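You operate a simulated robot arm through the tools that you are given. There is no shell and no other tool. Be economical: measure what you need, move in short steps, check, and stop when the job is done.

Carry out the task below with a simulated robot arm. There is one attempt and no reset: what you move stays moved.

TASK
Take the white brush and put it on the orange panel. Fetch the blue tube and stand it on top of the tiny black bobbin. Take the green tube and put it on top of the tiny cream bobbin. Stack the 5.5 round die from the top of the brown table on top of the 6.0 round die. Take the small spool on the top of the brown table and put it away on the top of the packing table. Put one of the weights from the top of the brown table on the top of the goods table. Open the tag box lid. The order is free. Set down upright: blue tube, green tube.

The check looks at the end state, three seconds after you hand in, the way a careful person would. Anything else that was tipped, shoved, dropped, spilled or broken makes it a failure. Lids that push on must go on centred and level and be pressed home; caps that screw on are set level and turned clockwise until they are tight.

THE ROBOT
A 6-joint arm with a two-finger parallel gripper on a trunk, on a base that drives. Base frame: it is fixed to the floor where the robot stands at the start and does not move with it; the origin is under the middle of the robot, x ahead of it, y to its left, z up; the surface under the hand at the start is at about z = 780. Units: mm, rad, N and s.
Its first joint turns from -2.897 to 2.897 rad. Places, roughly: blue tube [750, -250, 750]; green tube [750, -250, 750]; orange panel (9x9x1 cm) [1800, 200, 800]; round die [1250, 0, 750]; small spool [1250, 250, 750]; tag box lid [2200, 200, 700]; tiny black bobbin (5x5x5 cm) [1600, -200, 800]; tiny cream bobbin (5x5x5 cm) [1600, -200, 800]; top of the goods table [2400, 100, 600]; top of the packing table [-2200, -1700, 800]; weight [1500, -250, 750]; white brush (3x3x6 cm) [800, 100, 800]. Payload 3.43 kg.
The TCP is the grasp point between the finger pads, 34 mm short of the fingertips. In the tool frame z runs along the fingers and y along their closing line. The gripper opens to 128 mm. The fingers are 24 mm wide and 12 mm thick; the gripper's body (48 by 130 mm) begins 96 mm behind the TCP.
Orientation is that of the tool frame in the base frame, as [roll, pitch, yaw] about the fixed x, y, z axes, in that order (R = Rz(yaw) Ry(pitch) Rx(roll)). With the fingers straight down and closing along the base's y, the tool's x points along the base's -x, its y along +y and its z along -z.

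THE INTERFACE
- The arm moves only by the tool nudge_tool. Its argument "targets" is a list that holds one entry, the list of rows, each a list of 7 numbers: the shift along the base's x, y, z in mm, then the turn, a rotation vector about the base's x, y, z in degrees, then the closure, from 0 (fully open) to 1 (shut). In form: [[[tx, ty, tz, ax, ay, az, grip], ...]]. A call has 1 to 20 rows; each row is the pose to reach, as a shift and turn from the pose commanded when the call began. A row lasts 0.2 s, in which the tool goes at most 50 mm and 0.15 rad; a call with a longer step from one row to the next is refused whole, and so is a gripper value outside its range. A pose out of reach is approached as far as the arm can. The call stops where the force on the tool passes 40 N (or 10 N more than at its start, if that is more) or the arm is blocked; 0.2 s more then pass. The fingers move at their own pace (about 153 mm/s each) and stop on an object; they squeeze with about 27 N. The grip force told is the motor's: it shows also when the fingers shut on nothing. Time passes only in rows, and 0.2 s behind the last, so rows that repeat a pose let the fingers close. It gives the time, the measured TCP pose, the force on the tool (base axes), the opening and the grip force at its end, in the units of the frame above (readings bear some noise), with the torque about the TCP (base axes, N m) and any sound that the robot's microphone picked up.
- Cameras (640 x 400 px; columns grow to the right, rows downward): "scene" is now at [167.8, 193.7, 1220.9]; the picture's right is [-0.29, -0.96, 0.00], its down [-0.34, 0.10, -0.94] and it looks along [0.90, -0.27, -0.35] (base axes); focal length 276 px, centre (320, 200). "wrist" rides on the gripper at [76, -11, -160] in the tool frame; the picture's right is [0.15, 0.99, 0.00], its down [-0.88, 0.13, -0.46] and it looks along [-0.45, 0.07, 0.89] (tool axes); focal length 234 px, centre (320, 200). There is no depth. A picture from a camera that has moved, and an enlarged one, comes with that camera's place and axes in the base frame and with its lens.
- capture(camera): a new picture of that camera. It takes no simulated time.
- steer(legs): drives the robot by 1 to 6 legs, each [ahead, left, turn to the left] in mm, mm and rad, along the robot's own axes; the way and the turn of a leg run together, so that a leg with both is an arc; at most 1500 mm and 3.142 rad a leg. The arm and the cameras ride along, it lands a little off, and it stops where it bumps. It gives what a move gives.
- aim_head(pan, tilt): turns the head with the scene camera to pan (to the left, within 2.496 rad either way) and tilt (down, from -0.506 to 1.204), counted from straight ahead of the robot. It gives what a move gives.
- close_up(camera, box): a new picture of the part [left, top, right, bottom] of that camera's present view, enlarged. It takes no simulated time.
- job_done(): hands the job in; it is judged then, once.

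Work in short steps. Places have to be worked out from the pictures, the camera data and where the tool is seen: move nearer, look again, correct. Check each grasp and each placing, and mend what went wrong. You have 196 turns and 182 pictures in all, those below and enlarged ones among them. Open the gripper and draw the arm clear of the work before you hand the job in, unless the task says otherwise.

The tools are called after "Call:" as name(argument=value, ...) on one line, values as JSON. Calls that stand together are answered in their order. nudge_tool: Moves the arm, as the interface text tells. Its arguments: {"type":"object","properties":{"targets":{"type":"array","items":{"type":"array","items":{"type":"array","items":{"type":"number"}}}}},"required":["targets"]} The other tools are called the same way: steer (legs) drives the base; aim_head (pan, tilt) turns the head that bears the scene camera; capture (camera) takes a picture; close_up (camera, box) takes an enlarged picture of a part of a camera's view; job_done () hands the job in.

At the start:

```text
clock: 0.0
ee_pos: [780.4, 105.0, 1046.1]
ee_rot: [3.141, -0.001, 3.14]
wrist_force: [-0.8, -1.2, 1.0]
ft_torque: [0.01, 0.0, 0.01]
gripper_width: 128.1
finger_force: 0.1
robot x, y, heading: [2.1, -1.6, 0.004]
head pan, tilt: [-0.29, 0.358]
```

scene: 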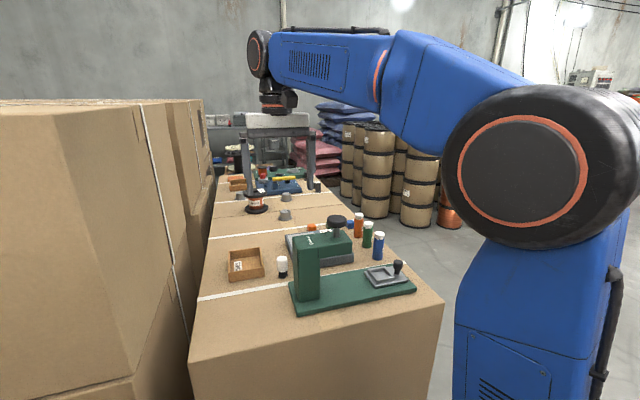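
wrist: 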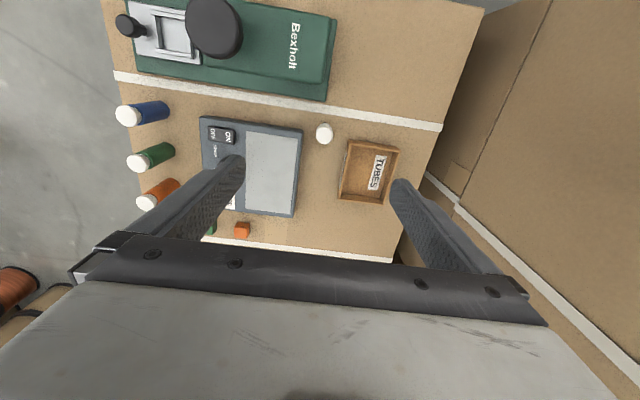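

I start by looking closely at the row of tables ahead.

Call:
close_up(camera="scene", box=[190, 200, 430, 320])

Call:
close_up(camera="scene", box=[190, 100, 390, 225])

Call:
close_up(camera="wrist", box=[90, 0, 490, 250])

```text
2.67 times, centred on (310, 260) of scene
camera zoom: at [167.8, 193.7, 1220.9], right [-0.29, -0.96, 0.0], down [-0.34, 0.1, -0.94], along [0.9, -0.27, -0.35], focal length 736 px, centre (347, 40)
```

zoom: 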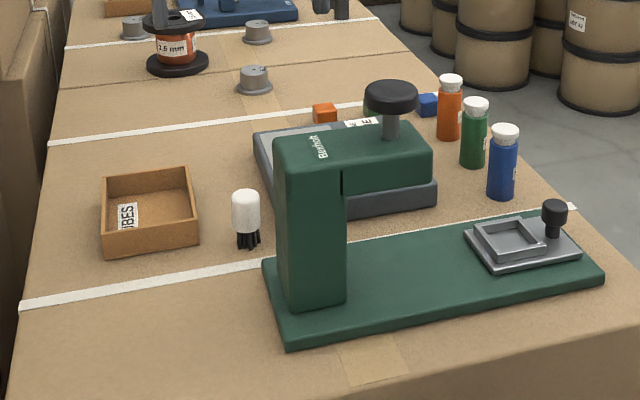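

```text
3.20 times, centred on (290, 162) of scene
camera zoom: at [167.8, 193.7, 1220.9], right [-0.29, -0.96, 0.0], down [-0.34, 0.1, -0.94], along [0.9, -0.27, -0.35], focal length 883 px, centre (416, 320)
```

zoom: 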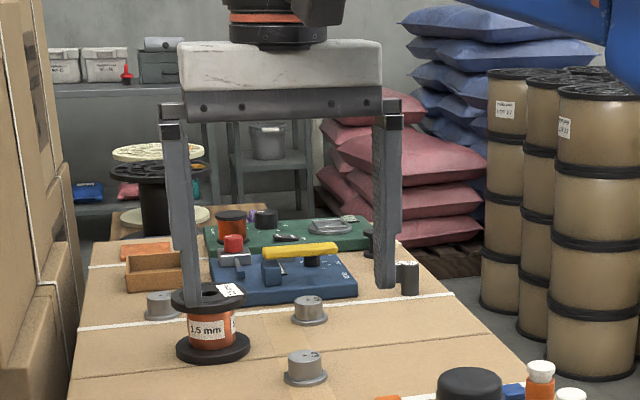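

```text
1.60 times, centred on (290, 125) of wrist
camera zoom: at [705.8, 94.8, 1206.2], right [-0.15, 0.99, 0.0], down [0.88, 0.13, 0.46], along [0.45, 0.07, -0.89], focal length 375 px, centre (368, 320)
```

zoom: 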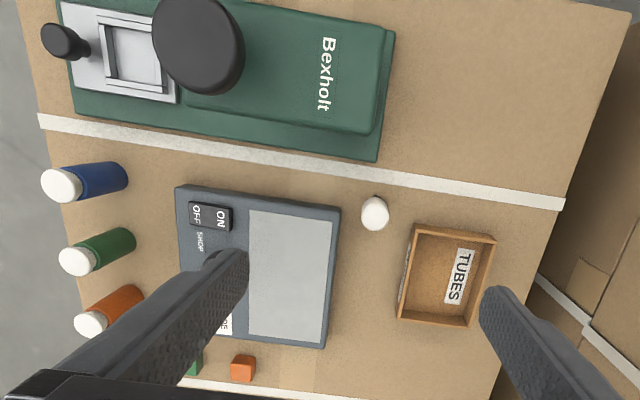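

The brush stands nearly under the hand, between a scale, a box and a press. I turn the hand 90° so the fingers close along x (free on both sides), come down a bit and narrow them, then look.

Call:
nudge_tool(targets=[[[0, 0, -10, 0, 0, 8, 0.2], [0, 0, -20, 0, 0, 16, 0.4], [0, 0, -30, 0, 0, 24, 0.5], [0, 0, -40, 0, 0, 32, 0.5], [0, 0, -50, 0, 0, 40, 0.5], [0, 0, -60, 0, 0, 48, 0.5], [0, 0, -70, 0, 0, 56, 0.5], [0, 0, -80, 0, 0, 64, 0.5], [0, 0, -90, 0, 0, 72, 0.5], [0, 0, -100, 0, 0, 80, 0.5], [0, 0, -110, 0, 0, 88, 0.5], [0, 0, -110, 0, 0, 90, 0.5]]])

Call:
capture(camera="wrist")

Call:
capture(camera="scene")

```text
clock: 2.6
ee_pos: [780.5, 105.3, 934.5]
ee_rot: [3.141, 0.0, -1.569]
wrist_force: [-0.6, -0.1, 0.6]
ft_torque: [0.03, -0.01, 0.02]
gripper_width: 63.9
finger_force: 0.1
robot x, y, heading: [1.4, 1.9, 0.003]
head pan, tilt: [-0.29, 0.358]
```

```text
176 pictures are left
camera wrist: at [792.9, 30.1, 1095.9], right [-0.99, -0.15, 0.0], down [-0.13, 0.88, 0.46], along [-0.07, 0.45, -0.89], focal length 234 px, centre (320, 200)
```

wrist: 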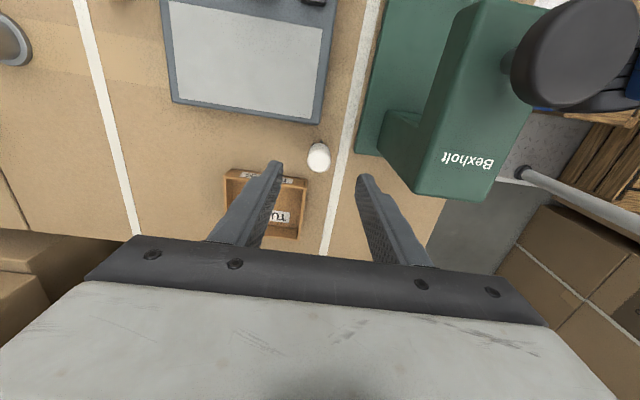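

```text
175 pictures are left
camera scene: at [167.8, 193.7, 1220.9], right [-0.29, -0.96, 0.0], down [-0.34, 0.1, -0.94], along [0.9, -0.27, -0.35], focal length 276 px, centre (320, 200)
```

scene: 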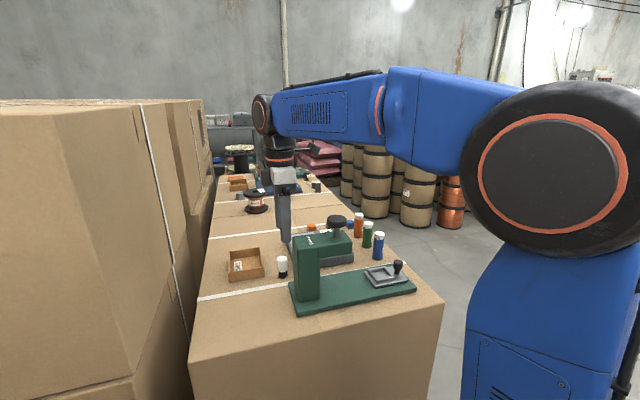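

Rays put the brush near (781, 116) with its top at about 790–815. I move over it, descend part of the way and check.

Call:
nudge_tool(targets=[[[0, 11, -30, 0, 0, 0, 0.5], [0, 11, -70, 0, 0, 0, 0.5], [0, 11, -85, 0, 0, 0, 0.5]]])

Call:
capture(camera="wrist")

Call:
close_up(camera="scene", box=[210, 200, 370, 300])

```text
clock: 3.4
ee_pos: [781.4, 116.4, 850.5]
ee_rot: [-3.14, 0.001, -1.571]
wrist_force: [-0.5, 0.4, 0.4]
ft_torque: [-0.02, -0.05, -0.02]
gripper_width: 64.1
finger_force: 0.2
robot x, y, heading: [-1.4, 0.3, 0.004]
head pan, tilt: [-0.29, 0.358]
```

```text
174 pictures are left
camera wrist: at [794.1, 41.2, 1011.1], right [-0.99, -0.15, 0.0], down [-0.13, 0.88, 0.46], along [-0.07, 0.45, -0.89], focal length 234 px, centre (320, 200)
```

wrist: 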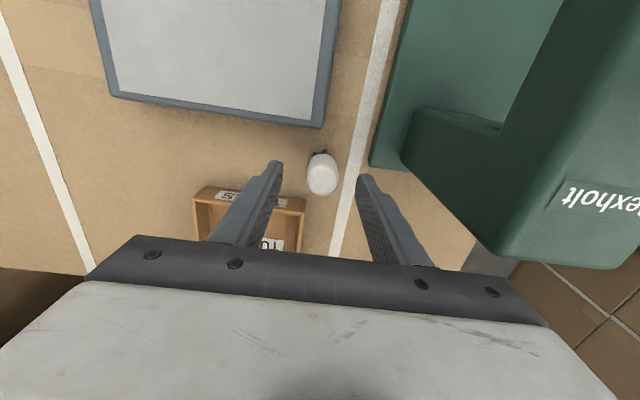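

```text
4.00 times, centred on (290, 250) of scene
camera zoom: at [167.7, 193.7, 1220.9], right [-0.29, -0.96, 0.0], down [-0.34, 0.1, -0.94], along [0.9, -0.27, -0.35], focal length 1104 px, centre (440, 0)
```

zoom: 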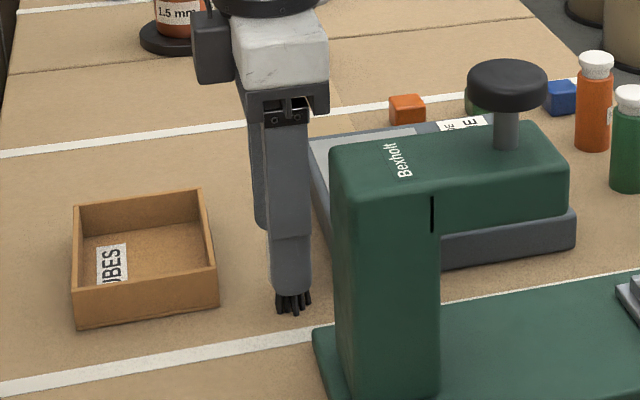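

Refined: table surface ≈777, brush top ≈838 at (781,116). The hand body sits near the press head's height, so I only go 10 mm lower and close on the brush's upper half.

Call:
nudge_tool(targets=[[[0, 0, -5, 0, 0, 0, 0.5], [0, 0, -10, 0, 0, 0, 0.5], [0, 0, -10, 0, 0, 0, 0.7], [0, 0, -10, 0, 0, 0, 0.9], [0, 0, -10, 0, 0, 0, 0.9]]])

Call:
close_up(camera="scene", box=[210, 200, 370, 300])

```text
clock: 4.6
ee_pos: [781.8, 115.4, 841.3]
ee_rot: [3.141, -0.001, -1.571]
wrist_force: [-1.0, -0.4, -0.8]
ft_torque: [0.02, -0.01, 0.0]
gripper_width: 26.2
finger_force: 26.9
robot x, y, heading: [1.5, 4.9, -0.001]
head pan, tilt: [-0.29, 0.358]
```

```text
4.00 times, centred on (290, 250) of scene
camera zoom: at [167.8, 193.7, 1220.9], right [-0.29, -0.96, 0.0], down [-0.34, 0.1, -0.94], along [0.9, -0.27, -0.35], focal length 1104 px, centre (440, 0)
```

zoom: 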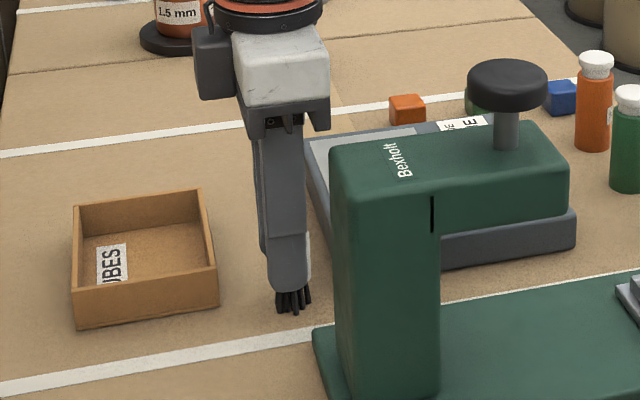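

The brush is gripped (26 mm). I lift it well clear, and look around to the right and ahead for the drive lane.

Call:
nudge_tool(targets=[[[0, 0, 40, 0, 0, 0, 0.9], [0, 0, 80, 0, 0, 0, 0.9], [0, 0, 120, 0, 0, 0, 0.9], [0, 0, 160, 0, 0, 0, 0.9], [0, 0, 200, 0, 0, 0, 0.9], [0, 0, 240, 0, 0, 0, 0.9]]])

Call:
aim_head(pan=-1.3, tilt=0.45)

Call:
capture(camera="scene")

Call:
aim_head(pan=-2.45, tilt=0.25)

Call:
capture(camera="scene")

```text
clock: 6.0
ee_pos: [780.7, 115.8, 1081.4]
ee_rot: [-3.141, 0.002, -1.571]
wrist_force: [0.4, 0.9, 0.2]
ft_torque: [-0.01, -0.01, 0.01]
gripper_width: 12.7
finger_force: 0.0
robot x, y, heading: [-0.3, -1.5, -0.004]
head pan, tilt: [-0.29, 0.358]
```

```text
clock: 7.3
ee_pos: [781.5, 115.1, 1079.9]
ee_rot: [3.141, 0.001, -1.573]
wrist_force: [0.2, -0.9, 0.7]
ft_torque: [-0.03, 0.02, -0.02]
gripper_width: 12.9
finger_force: 0.0
robot x, y, heading: [1.1, -1.0, 0.005]
head pan, tilt: [-1.3, 0.45]
```

```text
171 pictures are left
camera scene: at [103.3, 131.8, 1212.3], right [-0.96, -0.27, 0.0], down [-0.12, 0.42, -0.9], along [0.24, -0.87, -0.44], focal length 276 px, centre (320, 200)
```

scene: 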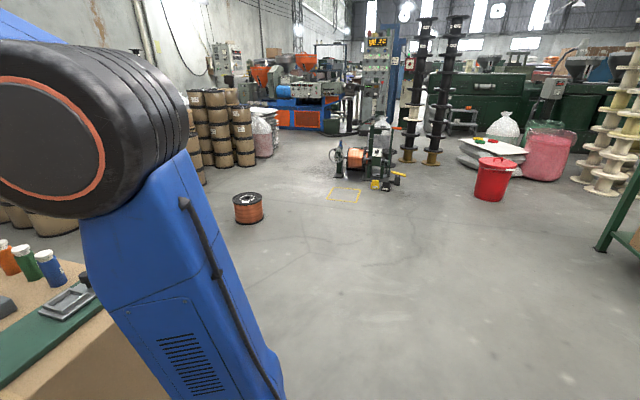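

```text
clock: 8.6
ee_pos: [780.8, 114.8, 1080.6]
ee_rot: [3.141, 0.0, -1.572]
wrist_force: [-0.2, 0.2, 0.4]
ft_torque: [-0.02, -0.01, -0.01]
gripper_width: 12.7
finger_force: 0.0
robot x, y, heading: [3.9, -0.8, 0.0]
head pan, tilt: [-2.45, 0.25]
```

```text
170 pictures are left
camera scene: at [6.7, 160.8, 1231.0], right [-0.64, 0.77, 0.0], down [0.19, 0.16, -0.97], along [-0.75, -0.62, -0.25], focal length 276 px, centre (320, 200)
```

scene: 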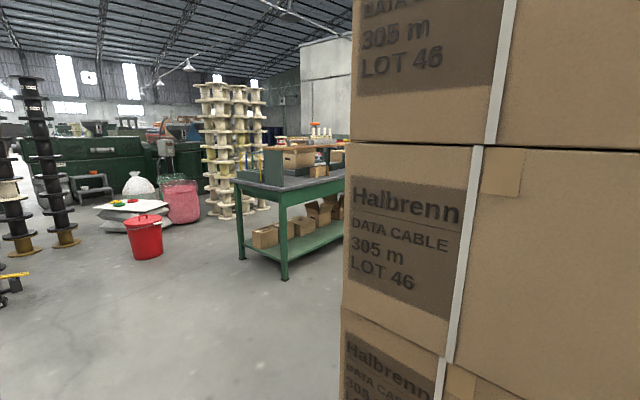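

The opening dropped to 12.7 mm with no grip force: the brush slipped out on the lift. I look at where it is.

Call:
capture(camera="wrist")

Call:
aim_head(pan=-0.29, tilt=0.45)

Call:
close_up(camera="scene", box=[190, 180, 350, 280])

```text
169 pictures are left
camera wrist: at [793.1, 40.8, 1241.4], right [-0.99, -0.15, 0.0], down [-0.13, 0.88, 0.46], along [-0.07, 0.45, -0.89], focal length 234 px, centre (320, 200)
```

wrist: 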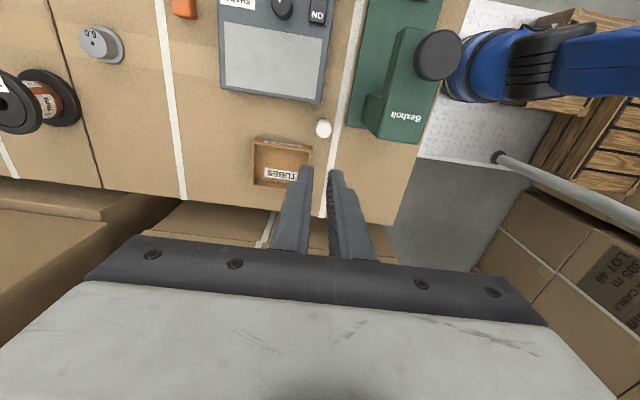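

```text
clock: 10.7
ee_pos: [780.8, 115.4, 1081.0]
ee_rot: [-3.141, 0.0, -1.57]
wrist_force: [0.1, 0.2, -0.2]
ft_torque: [0.01, 0.03, -0.01]
gripper_width: 12.8
finger_force: 0.1
robot x, y, heading: [-1.7, 1.8, 0.005]
head pan, tilt: [-0.29, 0.45]
```

```text
4.00 times, centred on (270, 230) of scene
camera zoom: at [166.7, 194.1, 1212.3], right [-0.29, -0.96, 0.0], down [-0.42, 0.12, -0.9], along [0.86, -0.26, -0.44], focal length 1104 px, centre (520, 80)
```

zoom: 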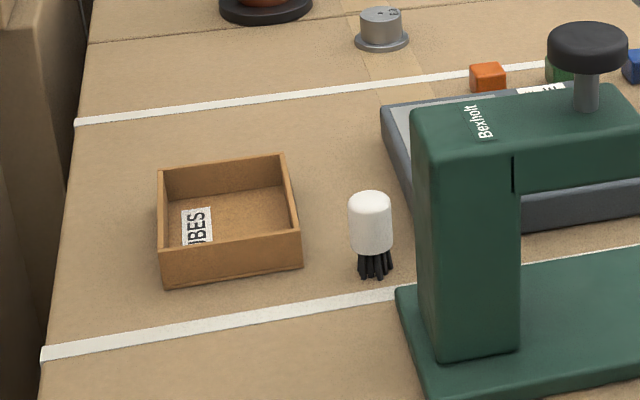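

Luckily it still stands upright; I held only its domed top. I re-grip deeper (TCP ≈820) with the hand turned 18° to keep its body clear of the press.

Call:
nudge_tool(targets=[[[0, 1, -30, 0, 0, -6, 0.5], [0, 1, -70, 0, 0, -12, 0.5], [0, 1, -110, 0, 0, -18, 0.5], [0, 1, -150, 0, 0, -18, 0.5], [0, 1, -190, 0, 0, -18, 0.5], [0, 1, -220, 0, 0, -18, 0.5], [0, 1, -245, 0, 0, -18, 0.5], [0, 1, -261, 0, 0, -18, 0.5]]])

Call:
nudge_tool(targets=[[[0, 0, 0, 0, 0, 0, 0.7], [0, 0, 0, 0, 0, 0, 1], [0, 0, 0, 0, 0, 0, 1]]])

Call:
close_up(camera="scene", box=[190, 180, 350, 280])

```text
clock: 12.5
ee_pos: [779.8, 117.6, 819.2]
ee_rot: [-3.141, -0.001, -1.885]
wrist_force: [0.6, -0.2, 0.0]
ft_torque: [0.0, -0.03, 0.03]
gripper_width: 64.0
finger_force: 0.1
robot x, y, heading: [0.1, 0.2, 0.001]
head pan, tilt: [-0.29, 0.45]
```

```text
clock: 13.3
ee_pos: [781.4, 118.6, 818.6]
ee_rot: [3.141, -0.001, -1.885]
wrist_force: [0.2, 0.2, -0.6]
ft_torque: [-0.02, -0.03, -0.01]
gripper_width: 26.7
finger_force: 26.9
robot x, y, heading: [-0.9, -1.3, -0.002]
head pan, tilt: [-0.29, 0.45]
```

```text
4.00 times, centred on (270, 230) of scene
camera zoom: at [166.7, 194.1, 1212.3], right [-0.29, -0.96, 0.0], down [-0.42, 0.12, -0.9], along [0.86, -0.26, -0.44], focal length 1104 px, centre (520, 80)
```

zoom: 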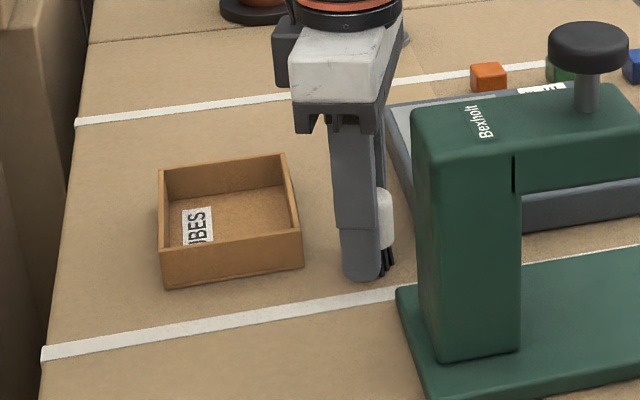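

Gripped at 26.7 mm, lower now. I lift slowly a little and check the hold.

Call:
nudge_tool(targets=[[[0, 0, 15, 0, 0, 0, 1], [0, 0, 35, 0, 0, 0, 1], [0, 0, 60, 0, 0, 0, 1]]])

Call:
close_up(camera="scene", box=[190, 180, 350, 280])

```text
clock: 14.1
ee_pos: [780.0, 117.2, 879.9]
ee_rot: [3.141, -0.001, -1.884]
wrist_force: [0.1, 0.6, 0.5]
ft_torque: [0.02, 0.02, -0.02]
gripper_width: 26.6
finger_force: 27.1
robot x, y, heading: [5.7, 4.1, 0.001]
head pan, tilt: [-0.29, 0.45]
```

```text
4.00 times, centred on (270, 230) of scene
camera zoom: at [166.8, 194.2, 1212.3], right [-0.29, -0.96, 0.0], down [-0.42, 0.12, -0.9], along [0.86, -0.26, -0.44], focal length 1104 px, centre (520, 80)
```

zoom: 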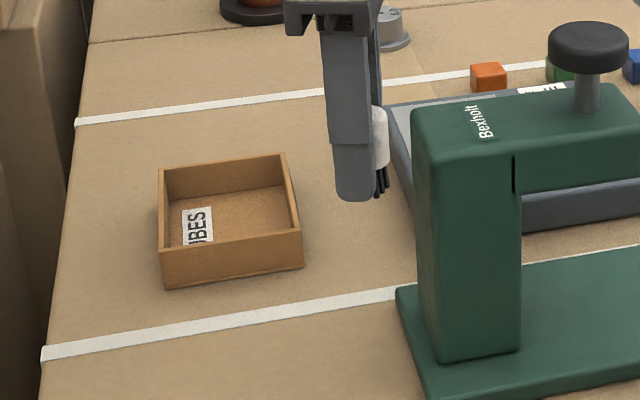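

Firmly held, bottom ≈42 mm below the TCP. I raise it high and square the hand, then drive right, ahead, and turn to face the table row.

Call:
nudge_tool(targets=[[[0, 0, 40, 0, 0, 6, 1], [0, 0, 80, 0, 0, 12, 1], [0, 0, 120, 0, 0, 18, 1], [0, 0, 160, 0, 0, 18, 1], [0, 0, 200, 0, 0, 18, 1]]])

Call:
steer(legs=[[0, -680, 0], [900, 0, 0]])

Call:
aim_head(pan=0.6, tilt=0.45)

Call:
capture(camera="scene")

```text
clock: 15.3
ee_pos: [781.4, 116.9, 1080.4]
ee_rot: [3.14, -0.001, -1.573]
wrist_force: [-1.1, 0.7, -1.2]
ft_torque: [-0.01, -0.01, 0.0]
gripper_width: 26.7
finger_force: 27.4
robot x, y, heading: [-0.8, -1.9, 0.001]
head pan, tilt: [-0.29, 0.45]
```

```text
clock: 23.3
ee_pos: [1667.2, -549.2, 1079.8]
ee_rot: [-3.141, -0.001, -1.568]
wrist_force: [-0.2, 0.0, -0.5]
ft_torque: [-0.02, 0.01, 0.03]
gripper_width: 26.7
finger_force: 27.1
robot x, y, heading: [885.1, -667.1, 0.003]
head pan, tilt: [-0.29, 0.45]
```

```text
clock: 24.5
ee_pos: [1666.5, -550.6, 1078.8]
ee_rot: [-3.141, 0.0, -1.569]
wrist_force: [0.1, -1.2, -0.4]
ft_torque: [0.01, 0.01, 0.0]
gripper_width: 26.8
finger_force: 27.3
robot x, y, heading: [885.1, -671.0, 0.001]
head pan, tilt: [0.6, 0.45]
```

```text
165 pictures are left
camera scene: at [1039.8, -397.2, 1212.3], right [0.57, -0.82, 0.0], down [-0.36, -0.25, -0.9], along [0.74, 0.51, -0.44], focal length 276 px, centre (320, 200)
```

scene: 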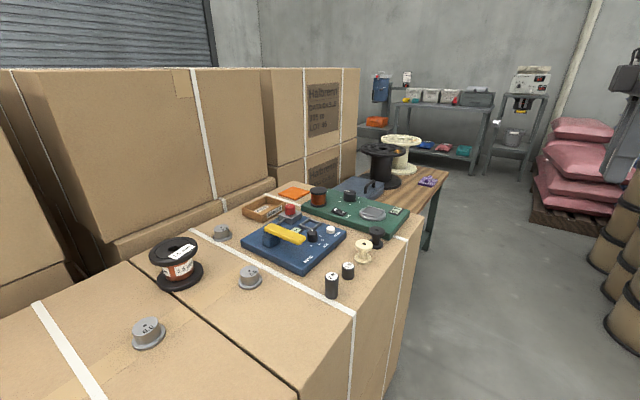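

Good view. I enlarge the objects area on the far half of the row.

Call:
close_up(camera="scene", box=[200, 170, 440, 320])

Call:
close_up(camera="scene", box=[330, 120, 490, 220])

Call:
close_up(camera="scene", box=[110, 210, 302, 360])

```text
2.67 times, centred on (320, 245) of scene
camera zoom: at [1039.8, -397.2, 1212.3], right [0.57, -0.82, 0.0], down [-0.36, -0.25, -0.9], along [0.74, 0.51, -0.44], focal length 736 px, centre (320, 80)
```

zoom: 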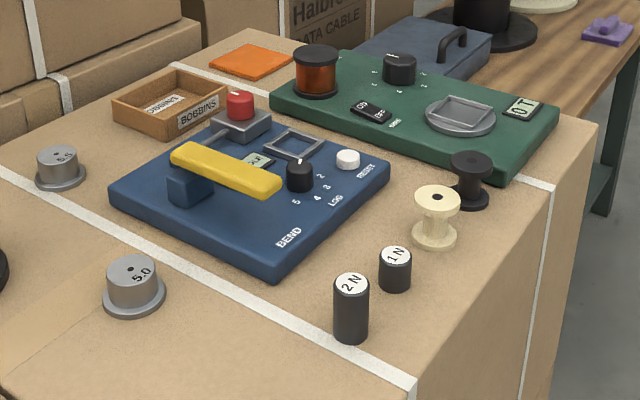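

```text
4.00 times, centred on (410, 170) of scene
camera zoom: at [1039.8, -397.2, 1212.3], right [0.57, -0.82, 0.0], down [-0.36, -0.25, -0.9], along [0.74, 0.51, -0.44], focal length 1104 px, centre (-40, 320)
```

zoom: 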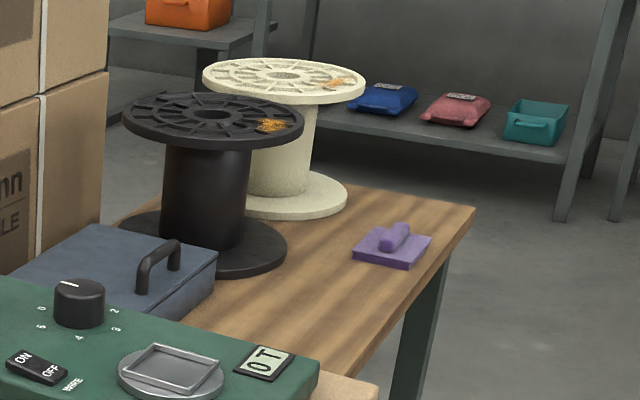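

```text
2.67 times, centred on (206, 285) of scene
camera zoom: at [1039.8, -397.2, 1212.3], right [0.57, -0.82, 0.0], down [-0.36, -0.25, -0.9], along [0.74, 0.51, -0.44], focal length 736 px, centre (624, -27)
```

zoom: 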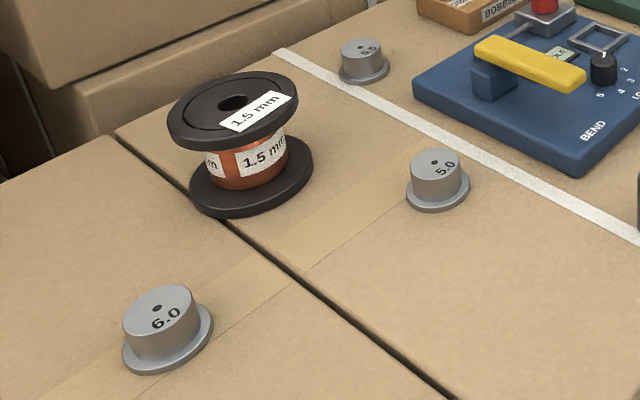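

Positions by ray: panel ≈(1758,214), cream bobbin ≈(1564,-168), black ≈(1645,-165), weights ≈(1413/1487,-168), dies 6.0 (1142,41), 5.5 (1427,206), 5.0 (1348,6), spool (1264,145). I turn to face the row and shift alongside.

Call:
steer(legs=[[0, 0, 1.568], [0, -715, 0]])

Call:
aim_head(pan=-0.2, tilt=0.5)

Call:
capture(camera="scene")

Call:
capture(camera="wrist")

```text
clock: 27.2
ee_pos: [1355.6, -63.9, 1080.3]
ee_rot: [3.141, -0.001, -0.727]
wrist_force: [-0.4, -0.7, -1.9]
ft_torque: [-0.01, 0.0, 0.03]
gripper_width: 26.9
finger_force: 27.4
robot x, y, heading: [926.9, -725.0, 0.85]
head pan, tilt: [0.6, 0.45]
stopped in leg 1: the robot was blocked; the commanded pose is now the measured one
```

```text
clock: 28.3
ee_pos: [1356.1, -63.6, 1079.7]
ee_rot: [-3.141, -0.002, -0.723]
wrist_force: [-0.2, 0.8, -0.9]
ft_torque: [-0.01, 0.0, 0.02]
gripper_width: 26.9
finger_force: 26.8
robot x, y, heading: [926.8, -725.2, 0.846]
head pan, tilt: [-0.201, 0.499]
```

```text
161 pictures are left
camera scene: at [884.9, -465.8, 1207.8], right [0.6, -0.8, 0.0], down [-0.38, -0.29, -0.88], along [0.7, 0.53, -0.48], focal length 276 px, centre (320, 200)
```

scene: 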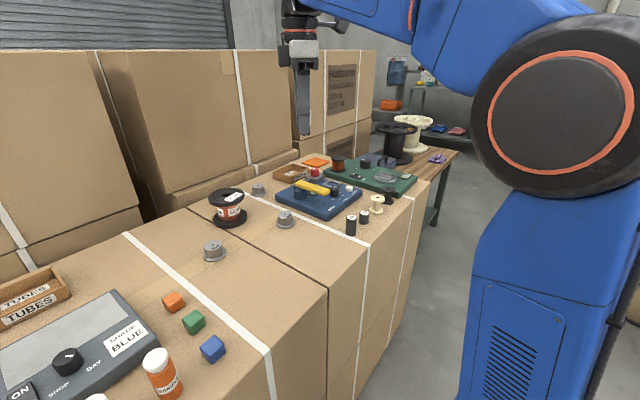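

```text
160 pictures are left
camera wrist: at [1420.2, -105.3, 1240.1], right [-0.55, -0.84, 0.0], down [-0.75, 0.49, 0.46], along [-0.38, 0.25, -0.89], focal length 234 px, centre (320, 200)
```

wrist: 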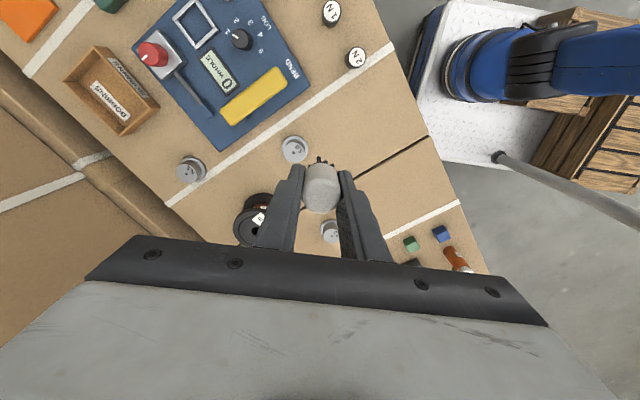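

The base's corner bumped against the crate while turning. I back off, finish the turn with room, then move alongside and closer.

Call:
steer(legs=[[-113, -99, 0], [0, 0, 0.72], [0, -673, 0]])

Call:
capture(camera="scene")

```text
clock: 34.9
ee_pos: [1479.1, -99.6, 1079.1]
ee_rot: [-3.141, 0.001, -0.007]
wrist_force: [-0.5, 0.5, -0.1]
ft_torque: [-0.02, -0.02, 0.0]
gripper_width: 26.8
finger_force: 26.8
robot x, y, heading: [1590.6, -882.0, 1.563]
head pan, tilt: [-0.201, 0.499]
```

```text
159 pictures are left
camera scene: at [1388.8, -710.5, 1207.8], right [0.98, -0.21, 0.0], down [-0.1, -0.47, -0.88], along [0.18, 0.86, -0.48], focal length 276 px, centre (320, 200)
```

scene: 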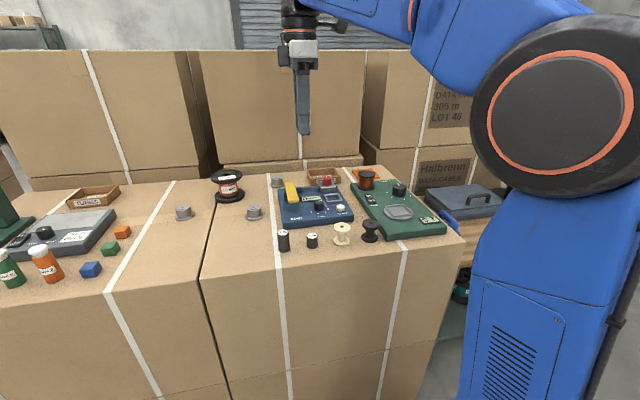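

The row is undisturbed. I drive ahead 240 mm and then move the hand over the orange panel.

Call:
steer(legs=[[240, 0, 0]])

Call:
aim_head(pan=-0.35, tilt=0.6)

Call:
capture(camera="scene")

```text
clock: 36.7
ee_pos: [1479.8, 127.2, 1077.8]
ee_rot: [3.139, -0.001, -0.006]
wrist_force: [0.5, 0.3, -0.2]
ft_torque: [-0.01, 0.02, 0.0]
gripper_width: 27.1
finger_force: 27.3
robot x, y, heading: [1591.9, -655.1, 1.568]
head pan, tilt: [-0.201, 0.499]
stopped in leg 1: the robot was blocked; the commanded pose is now the measured one
```

```text
clock: 37.4
ee_pos: [1480.1, 127.7, 1078.6]
ee_rot: [3.14, -0.002, -0.006]
wrist_force: [-0.5, 0.0, -0.9]
ft_torque: [-0.02, 0.03, -0.01]
gripper_width: 26.7
finger_force: 26.9
robot x, y, heading: [1594.0, -655.9, 1.561]
head pan, tilt: [-0.351, 0.6]
```

```text
158 pictures are left
camera scene: at [1403.8, -490.9, 1198.8], right [0.94, -0.35, 0.0], down [-0.2, -0.53, -0.83], along [0.29, 0.77, -0.56], focal length 276 px, centre (320, 200)
```

scene: 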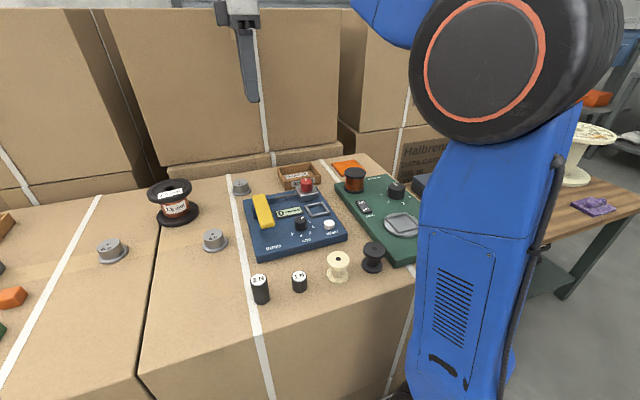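

Panel estimated at (1760,216). I move over it while turning the hand −90° (keeping its long side away from the stacked boxes) and descend to z≈930 to check.

Call:
nudge_tool(targets=[[[25, 8, 0, 0, 0, -8, 1], [50, 16, 0, 0, 0, -16, 1], [75, 24, 0, 0, 0, -24, 1], [100, 32, 0, 0, 0, -32, 1], [125, 40, 0, 0, 0, -40, 1], [150, 48, 0, 0, 0, -48, 1], [175, 56, 0, 0, 0, -56, 1], [200, 64, -30, 0, 0, -64, 1], [225, 72, -60, 0, 0, -72, 1], [250, 80, -90, 0, 0, -80, 1], [280, 88, -120, 0, 0, -88, 1], [280, 88, -150, 0, 0, -90, 1]]])

Call:
capture(camera="wrist")

Call:
capture(camera="scene")

```text
clock: 40.0
ee_pos: [1760.7, 213.0, 926.7]
ee_rot: [3.139, -0.001, -1.578]
wrist_force: [-0.1, 0.6, -1.1]
ft_torque: [0.0, -0.02, -0.02]
gripper_width: 27.1
finger_force: 26.8
robot x, y, heading: [1592.5, -657.1, 1.567]
head pan, tilt: [-0.351, 0.6]
```

```text
157 pictures are left
camera wrist: at [1772.2, 138.9, 1087.5], right [-0.99, -0.14, 0.0], down [-0.12, 0.88, 0.46], along [-0.07, 0.45, -0.89], focal length 234 px, centre (320, 200)
```

wrist: 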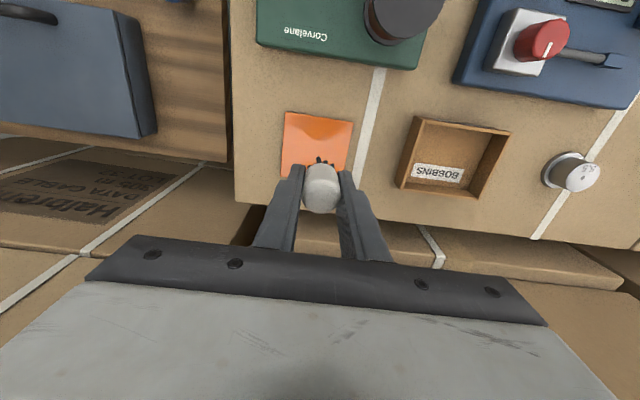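

```text
156 pictures are left
camera scene: at [1403.8, -491.1, 1198.8], right [0.94, -0.35, 0.0], down [-0.2, -0.53, -0.83], along [0.29, 0.77, -0.56], focal length 276 px, centre (320, 200)
```

scene: 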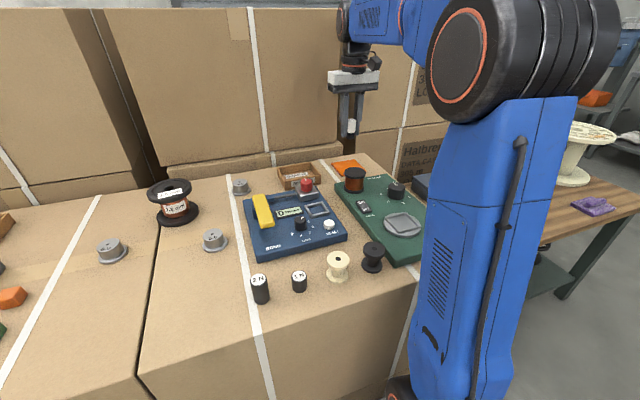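

Panel center confirmed ≈(1762,217). I lower the brush onto it.

Call:
nudge_tool(targets=[[[2, 3, -30, 0, 0, 0, 1], [2, 3, -60, 0, 0, 0, 1], [2, 3, -80, 0, 0, 0, 1], [2, 3, -88, 0, 0, 0, 1], [2, 3, -93, 0, 0, 0, 1]]])

Call:
close_up(camera="scene", box=[300, 110, 400, 210])

Call:
capture(camera="wrist")

```text
clock: 41.2
ee_pos: [1761.9, 218.7, 833.9]
ee_rot: [3.14, -0.001, -1.576]
wrist_force: [0.5, 0.3, -1.4]
ft_torque: [0.0, -0.01, 0.02]
gripper_width: 26.7
finger_force: 27.4
robot x, y, heading: [1595.4, -655.7, 1.565]
head pan, tilt: [-0.351, 0.6]
```

```text
4.00 times, centred on (350, 160) of scene
camera zoom: at [1403.9, -491.0, 1198.8], right [0.94, -0.35, 0.0], down [-0.2, -0.53, -0.82], along [0.29, 0.77, -0.57], focal length 1104 px, centre (200, 360)
```

zoom: 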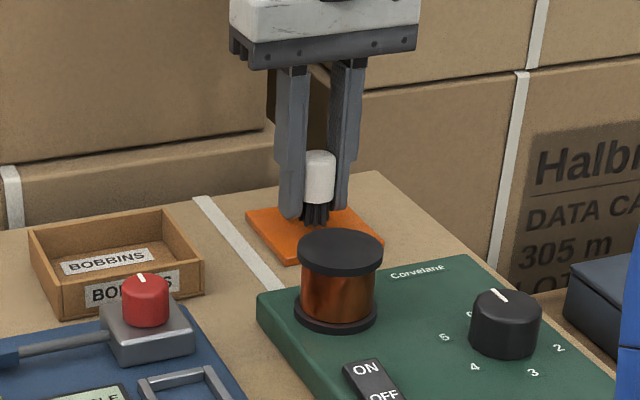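

```text
154 pictures are left
camera wrist: at [1774.9, 143.3, 995.7], right [-0.99, -0.14, 0.0], down [-0.12, 0.88, 0.45], along [-0.07, 0.45, -0.89], focal length 234 px, centre (320, 200)
```

wrist: 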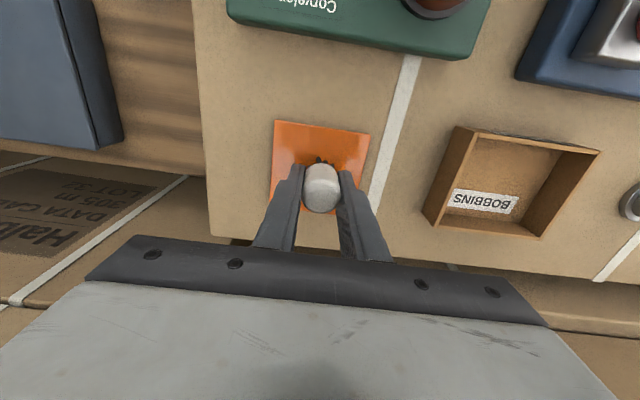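

Brush is a few mm above the panel's middle. I lower until light contact, then release and rise.

Call:
nudge_tool(targets=[[[0, 0, -2, 0, 0, 0, 1], [0, 0, -4, 0, 0, 0, 1], [0, 0, -5, 0, 0, 0, 1]]])

Call:
close_up(camera="scene", box=[310, 130, 370, 190])

```text
clock: 42.0
ee_pos: [1762.2, 217.3, 829.5]
ee_rot: [3.141, -0.002, -1.576]
wrist_force: [-0.5, -0.7, -0.8]
ft_torque: [-0.03, 0.0, 0.04]
gripper_width: 26.8
finger_force: 27.9
robot x, y, heading: [1596.2, -655.2, 1.574]
head pan, tilt: [-0.351, 0.6]
```

```text
6.67 times, centred on (340, 160) of scene
camera zoom: at [1403.9, -491.0, 1198.8], right [0.94, -0.35, 0.0], down [-0.2, -0.53, -0.82], along [0.29, 0.77, -0.57], focal length 1840 px, centre (187, 467)
```

zoom: 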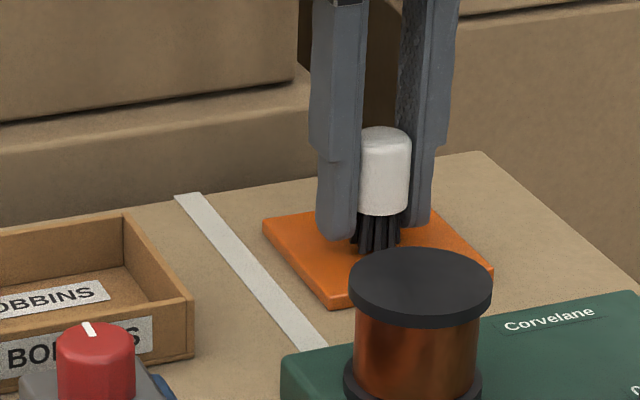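

Not yet touching by force. I creep down in 1 mm rows.

Call:
nudge_tool(targets=[[[0, 0, -1, 0, 0, 0, 1], [0, 0, -2, 0, 0, 0, 1], [0, 0, -3, 0, 0, 0, 1]]])

```text
clock: 42.8
ee_pos: [1761.6, 218.8, 827.1]
ee_rot: [3.139, 0.0, -1.576]
wrist_force: [1.1, 0.3, 5.9]
ft_torque: [-0.05, -0.05, 0.0]
gripper_width: 27.0
finger_force: 27.1
robot x, y, heading: [1597.2, -654.7, 1.566]
head pan, tilt: [-0.351, 0.6]
```

Contact (≈6 N). I release and rise.

Call:
nudge_tool(targets=[[[0, 0, 0, 0, 0, 0, 0.7], [0, 0, 0, 0, 0, 0, 0.55], [0, 0, 0, 0, 0, 0, 0.55], [0, 0, 30, 0, 0, 0, 0.55], [0, 0, 70, 0, 0, 0, 0.55], [0, 0, 110, 0, 0, 0, 0.5], [0, 0, 150, 0, 0, 0, 0.5], [0, 0, 190, 0, 0, 0, 0.5], [0, 0, 230, 0, 0, 0, 0.4]]])

Call:
close_up(camera="scene", box=[310, 130, 370, 190])

```text
clock: 44.8
ee_pos: [1761.0, 218.7, 1058.3]
ee_rot: [-3.141, 0.0, -1.576]
wrist_force: [0.2, 0.8, 0.6]
ft_torque: [0.0, -0.01, 0.01]
gripper_width: 76.8
finger_force: 0.1
robot x, y, heading: [1591.0, -655.2, 1.568]
head pan, tilt: [-0.351, 0.6]
```

```text
6.67 times, centred on (340, 160) of scene
camera zoom: at [1403.9, -490.9, 1198.7], right [0.94, -0.35, 0.0], down [-0.2, -0.53, -0.82], along [0.29, 0.77, -0.57], focal length 1840 px, centre (187, 467)
```

zoom: 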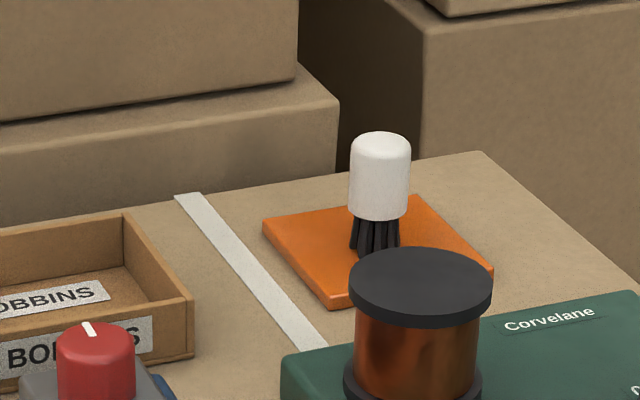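

The brush stands on the panel. Next the 5.5 die at ≈(1427,206): I move the hand over it at z≈950 with the gripper open and look.

Call:
nudge_tool(targets=[[[-48, -2, 0, 0, 0, 0, 0.35], [-96, -4, 0, 0, 0, 0, 0.35], [-144, -6, 0, 0, 0, 0, 0.35], [-192, -8, 0, 0, 0, 0, 0.35], [-240, -10, 0, 0, 0, 0, 0.35], [-288, -11, 0, 0, 0, 0, 0.35], [-334, -12, 0, 0, 0, 0, 0.35], [-334, -12, -50, 0, 0, 0, 0.35], [-334, -12, -100, 0, 0, 0, 0.35]]])

Call:
capture(camera="wrist")

Call:
close_up(camera="scene", box=[180, 150, 300, 225])

```text
clock: 46.8
ee_pos: [1426.8, 205.2, 957.1]
ee_rot: [3.14, 0.0, -1.576]
wrist_force: [0.4, 0.1, -0.5]
ft_torque: [-0.01, -0.01, 0.03]
gripper_width: 83.4
finger_force: 0.0
robot x, y, heading: [1593.5, -657.5, 1.568]
head pan, tilt: [-0.351, 0.6]
```

```text
151 pictures are left
camera wrist: at [1438.6, 130.5, 1117.5], right [-0.99, -0.14, 0.0], down [-0.12, 0.88, 0.46], along [-0.07, 0.45, -0.89], focal length 234 px, centre (320, 200)
```

wrist: 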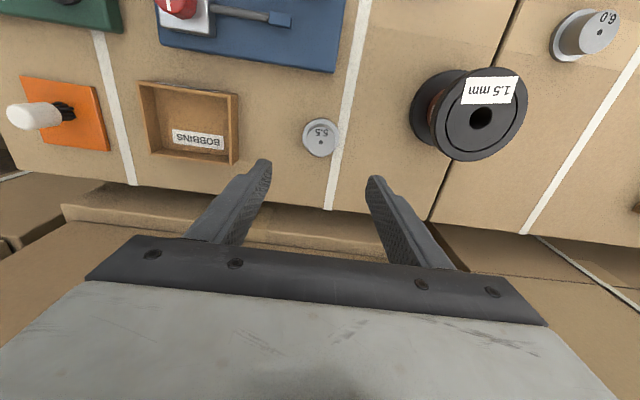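

```text
5.33 times, centred on (240, 188) of scene
camera zoom: at [1403.9, -491.1, 1198.8], right [0.94, -0.35, 0.0], down [-0.2, -0.53, -0.83], along [0.29, 0.77, -0.56], focal length 1472 px, centre (747, 267)
```

zoom: 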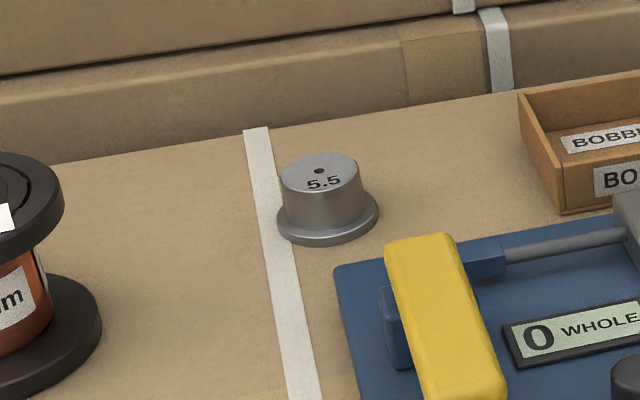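

Die centre estimated (1427,199). I shift 6 mm, go down to ≈860 and check again.

Call:
nudge_tool(targets=[[[0, -6, -40, 0, 0, 0, 0.4], [0, -6, -75, 0, 0, 0, 0.4], [0, -6, -97, 0, 0, 0, 0.4]]])

Call:
close_up(camera="wrist", box=[240, 120, 400, 220])

Call:
close_up(camera="scene", box=[180, 150, 300, 225])

```text
clock: 47.6
ee_pos: [1427.5, 199.1, 860.0]
ee_rot: [3.14, 0.0, -1.576]
wrist_force: [0.2, 0.7, 0.1]
ft_torque: [-0.01, -0.01, -0.01]
gripper_width: 76.7
finger_force: 0.0
robot x, y, heading: [1592.1, -653.9, 1.569]
head pan, tilt: [-0.351, 0.6]
```

```text
4.00 times, centred on (320, 170) of wrist
camera zoom: at [1439.5, 125.3, 1020.4], right [-0.99, -0.14, 0.0], down [-0.12, 0.88, 0.46], along [-0.07, 0.45, -0.89], focal length 937 px, centre (320, 320)
```

zoom: 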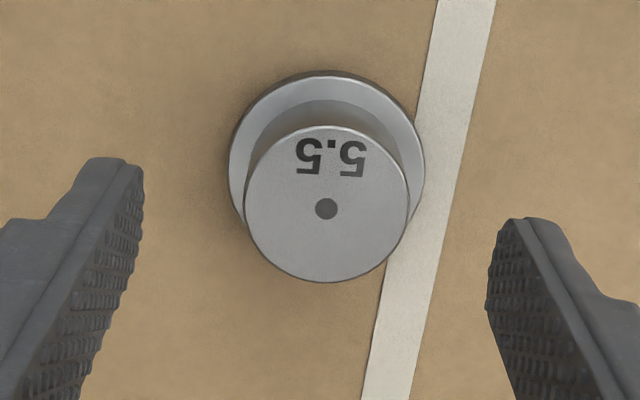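

```text
5.33 times, centred on (240, 188) of scene
camera zoom: at [1403.8, -491.0, 1198.8], right [0.94, -0.35, 0.0], down [-0.2, -0.53, -0.83], along [0.29, 0.77, -0.56], focal length 1472 px, centre (747, 267)
```

zoom: 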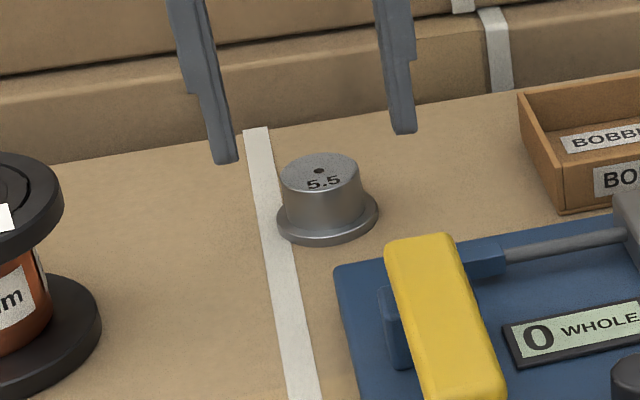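

Die top centre ≈(1426,201), body ≈39 mm across, flange ≈52. I lower so the tips sit just above the flange and close.

Call:
nudge_tool(targets=[[[-1, 2, -20, 0, 0, 0, 0.4], [-1, 2, -37, 0, 0, 0, 0.4], [-1, 2, -37, 0, 0, 0, 0.6], [-1, 2, -37, 0, 0, 0, 1], [-1, 2, -37, 0, 0, 0, 1]]])

Call:
close_up(camera="scene", box=[180, 150, 300, 225])

```text
clock: 48.8
ee_pos: [1428.1, 201.8, 822.4]
ee_rot: [3.138, -0.003, -1.576]
wrist_force: [-0.9, 0.3, 0.0]
ft_torque: [0.08, -0.06, 0.0]
gripper_width: 39.2
finger_force: 27.0
robot x, y, heading: [1596.0, -657.0, 1.567]
head pan, tilt: [-0.351, 0.6]
```

```text
5.33 times, centred on (240, 188) of scene
camera zoom: at [1403.8, -490.9, 1198.7], right [0.94, -0.35, 0.0], down [-0.2, -0.53, -0.82], along [0.29, 0.77, -0.57], focal length 1472 px, centre (747, 267)
```

zoom: 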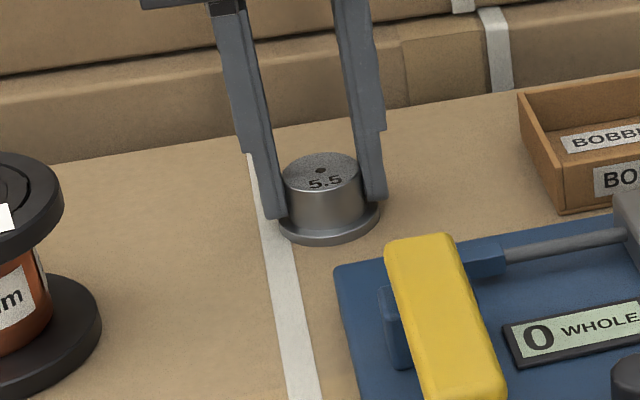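

Gripped at 39 mm, seated nicely above the flange. I lift gently and check.

Call:
nudge_tool(targets=[[[0, 0, 10, 0, 0, 0, 1], [0, 0, 25, 0, 0, 0, 1], [0, 0, 50, 0, 0, 0, 1], [0, 0, 80, 0, 0, 0, 1]]])

Call:
capture(camera="scene")

```text
clock: 49.8
ee_pos: [1425.3, 202.0, 903.2]
ee_rot: [3.14, -0.001, -1.576]
wrist_force: [0.6, -0.3, -1.9]
ft_torque: [-0.01, -0.01, 0.01]
gripper_width: 38.9
finger_force: 27.5
robot x, y, heading: [1596.7, -653.8, 1.565]
head pan, tilt: [-0.351, 0.6]
```

```text
146 pictures are left
camera scene: at [1403.8, -490.8, 1198.7], right [0.94, -0.35, 0.0], down [-0.2, -0.53, -0.82], along [0.29, 0.77, -0.57], focal length 276 px, centre (320, 200)
```

scene: 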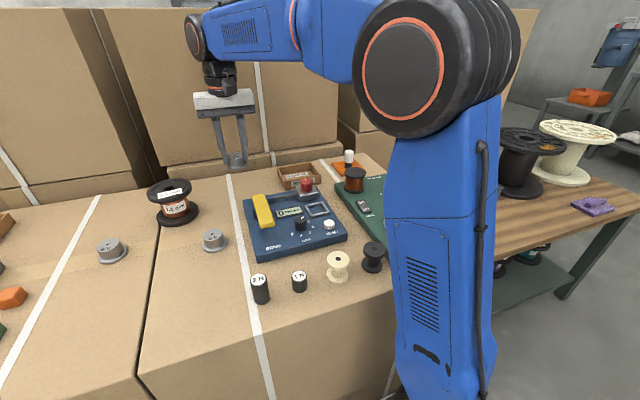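

Held. I carry it over to above the 6.0 die at ≈(1140,43), staying above the spool height.

Call:
nudge_tool(targets=[[[0, 0, 45, 0, 0, 0, 1], [0, -30, 70, 0, 0, 0, 1], [-40, -50, 70, 0, 0, 0, 1], [-80, -70, 70, 0, 0, 0, 1], [-120, -90, 70, 0, 0, 0, 1], [-160, -110, 70, 0, 0, 0, 1], [-200, -130, 70, 0, 0, 0, 1], [-240, -150, 70, 0, 0, 0, 1], [-285, -159, 70, 0, 0, 0, 1], [-285, -159, 40, 0, 0, 0, 1]]])

Call:
capture(camera="wrist")

Call:
aim_head(pan=0.1, tilt=0.6)

Call:
capture(camera="scene")

```text
clock: 52.0
ee_pos: [1141.2, 43.6, 943.1]
ee_rot: [3.14, -0.001, -1.577]
wrist_force: [0.2, -0.7, -1.6]
ft_torque: [0.02, 0.03, 0.04]
gripper_width: 39.0
finger_force: 27.1
robot x, y, heading: [1593.8, -653.8, 1.57]
head pan, tilt: [-0.351, 0.6]
```

```text
145 pictures are left
camera wrist: at [1153.9, -32.1, 1104.0], right [-0.99, -0.14, 0.0], down [-0.12, 0.88, 0.45], along [-0.07, 0.45, -0.89], focal length 234 px, centre (320, 200)
```

wrist: 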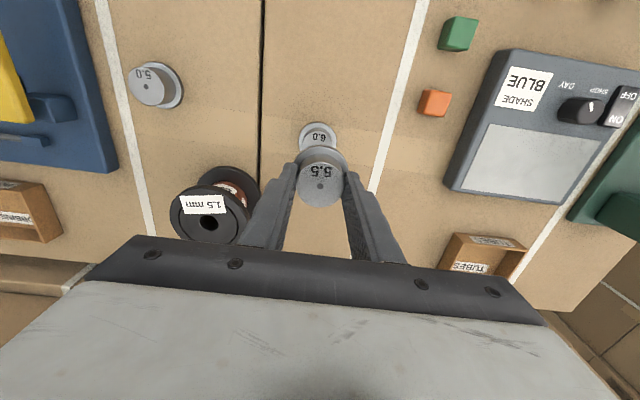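

```text
clock: 52.9
ee_pos: [1142.0, 42.9, 942.4]
ee_rot: [3.14, -0.002, -1.575]
wrist_force: [0.3, 0.0, -2.8]
ft_torque: [-0.01, 0.03, -0.01]
gripper_width: 39.1
finger_force: 26.6
robot x, y, heading: [1596.5, -658.0, 1.565]
head pan, tilt: [0.099, 0.6]
```

```text
144 pictures are left
camera scene: at [1364.6, -485.8, 1198.7], right [1.0, 0.09, 0.0], down [0.05, -0.56, -0.82], along [-0.08, 0.82, -0.57], focal length 276 px, centre (320, 200)
```

scene: 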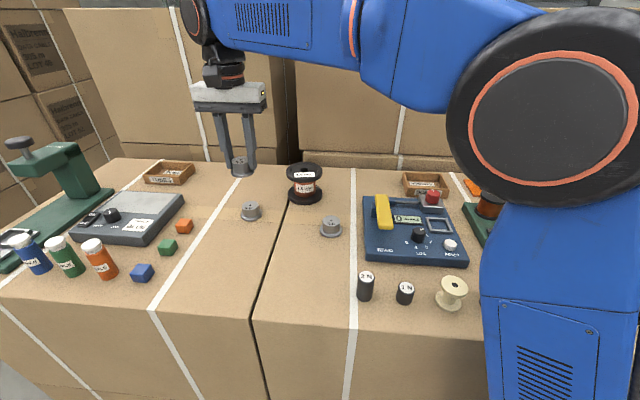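

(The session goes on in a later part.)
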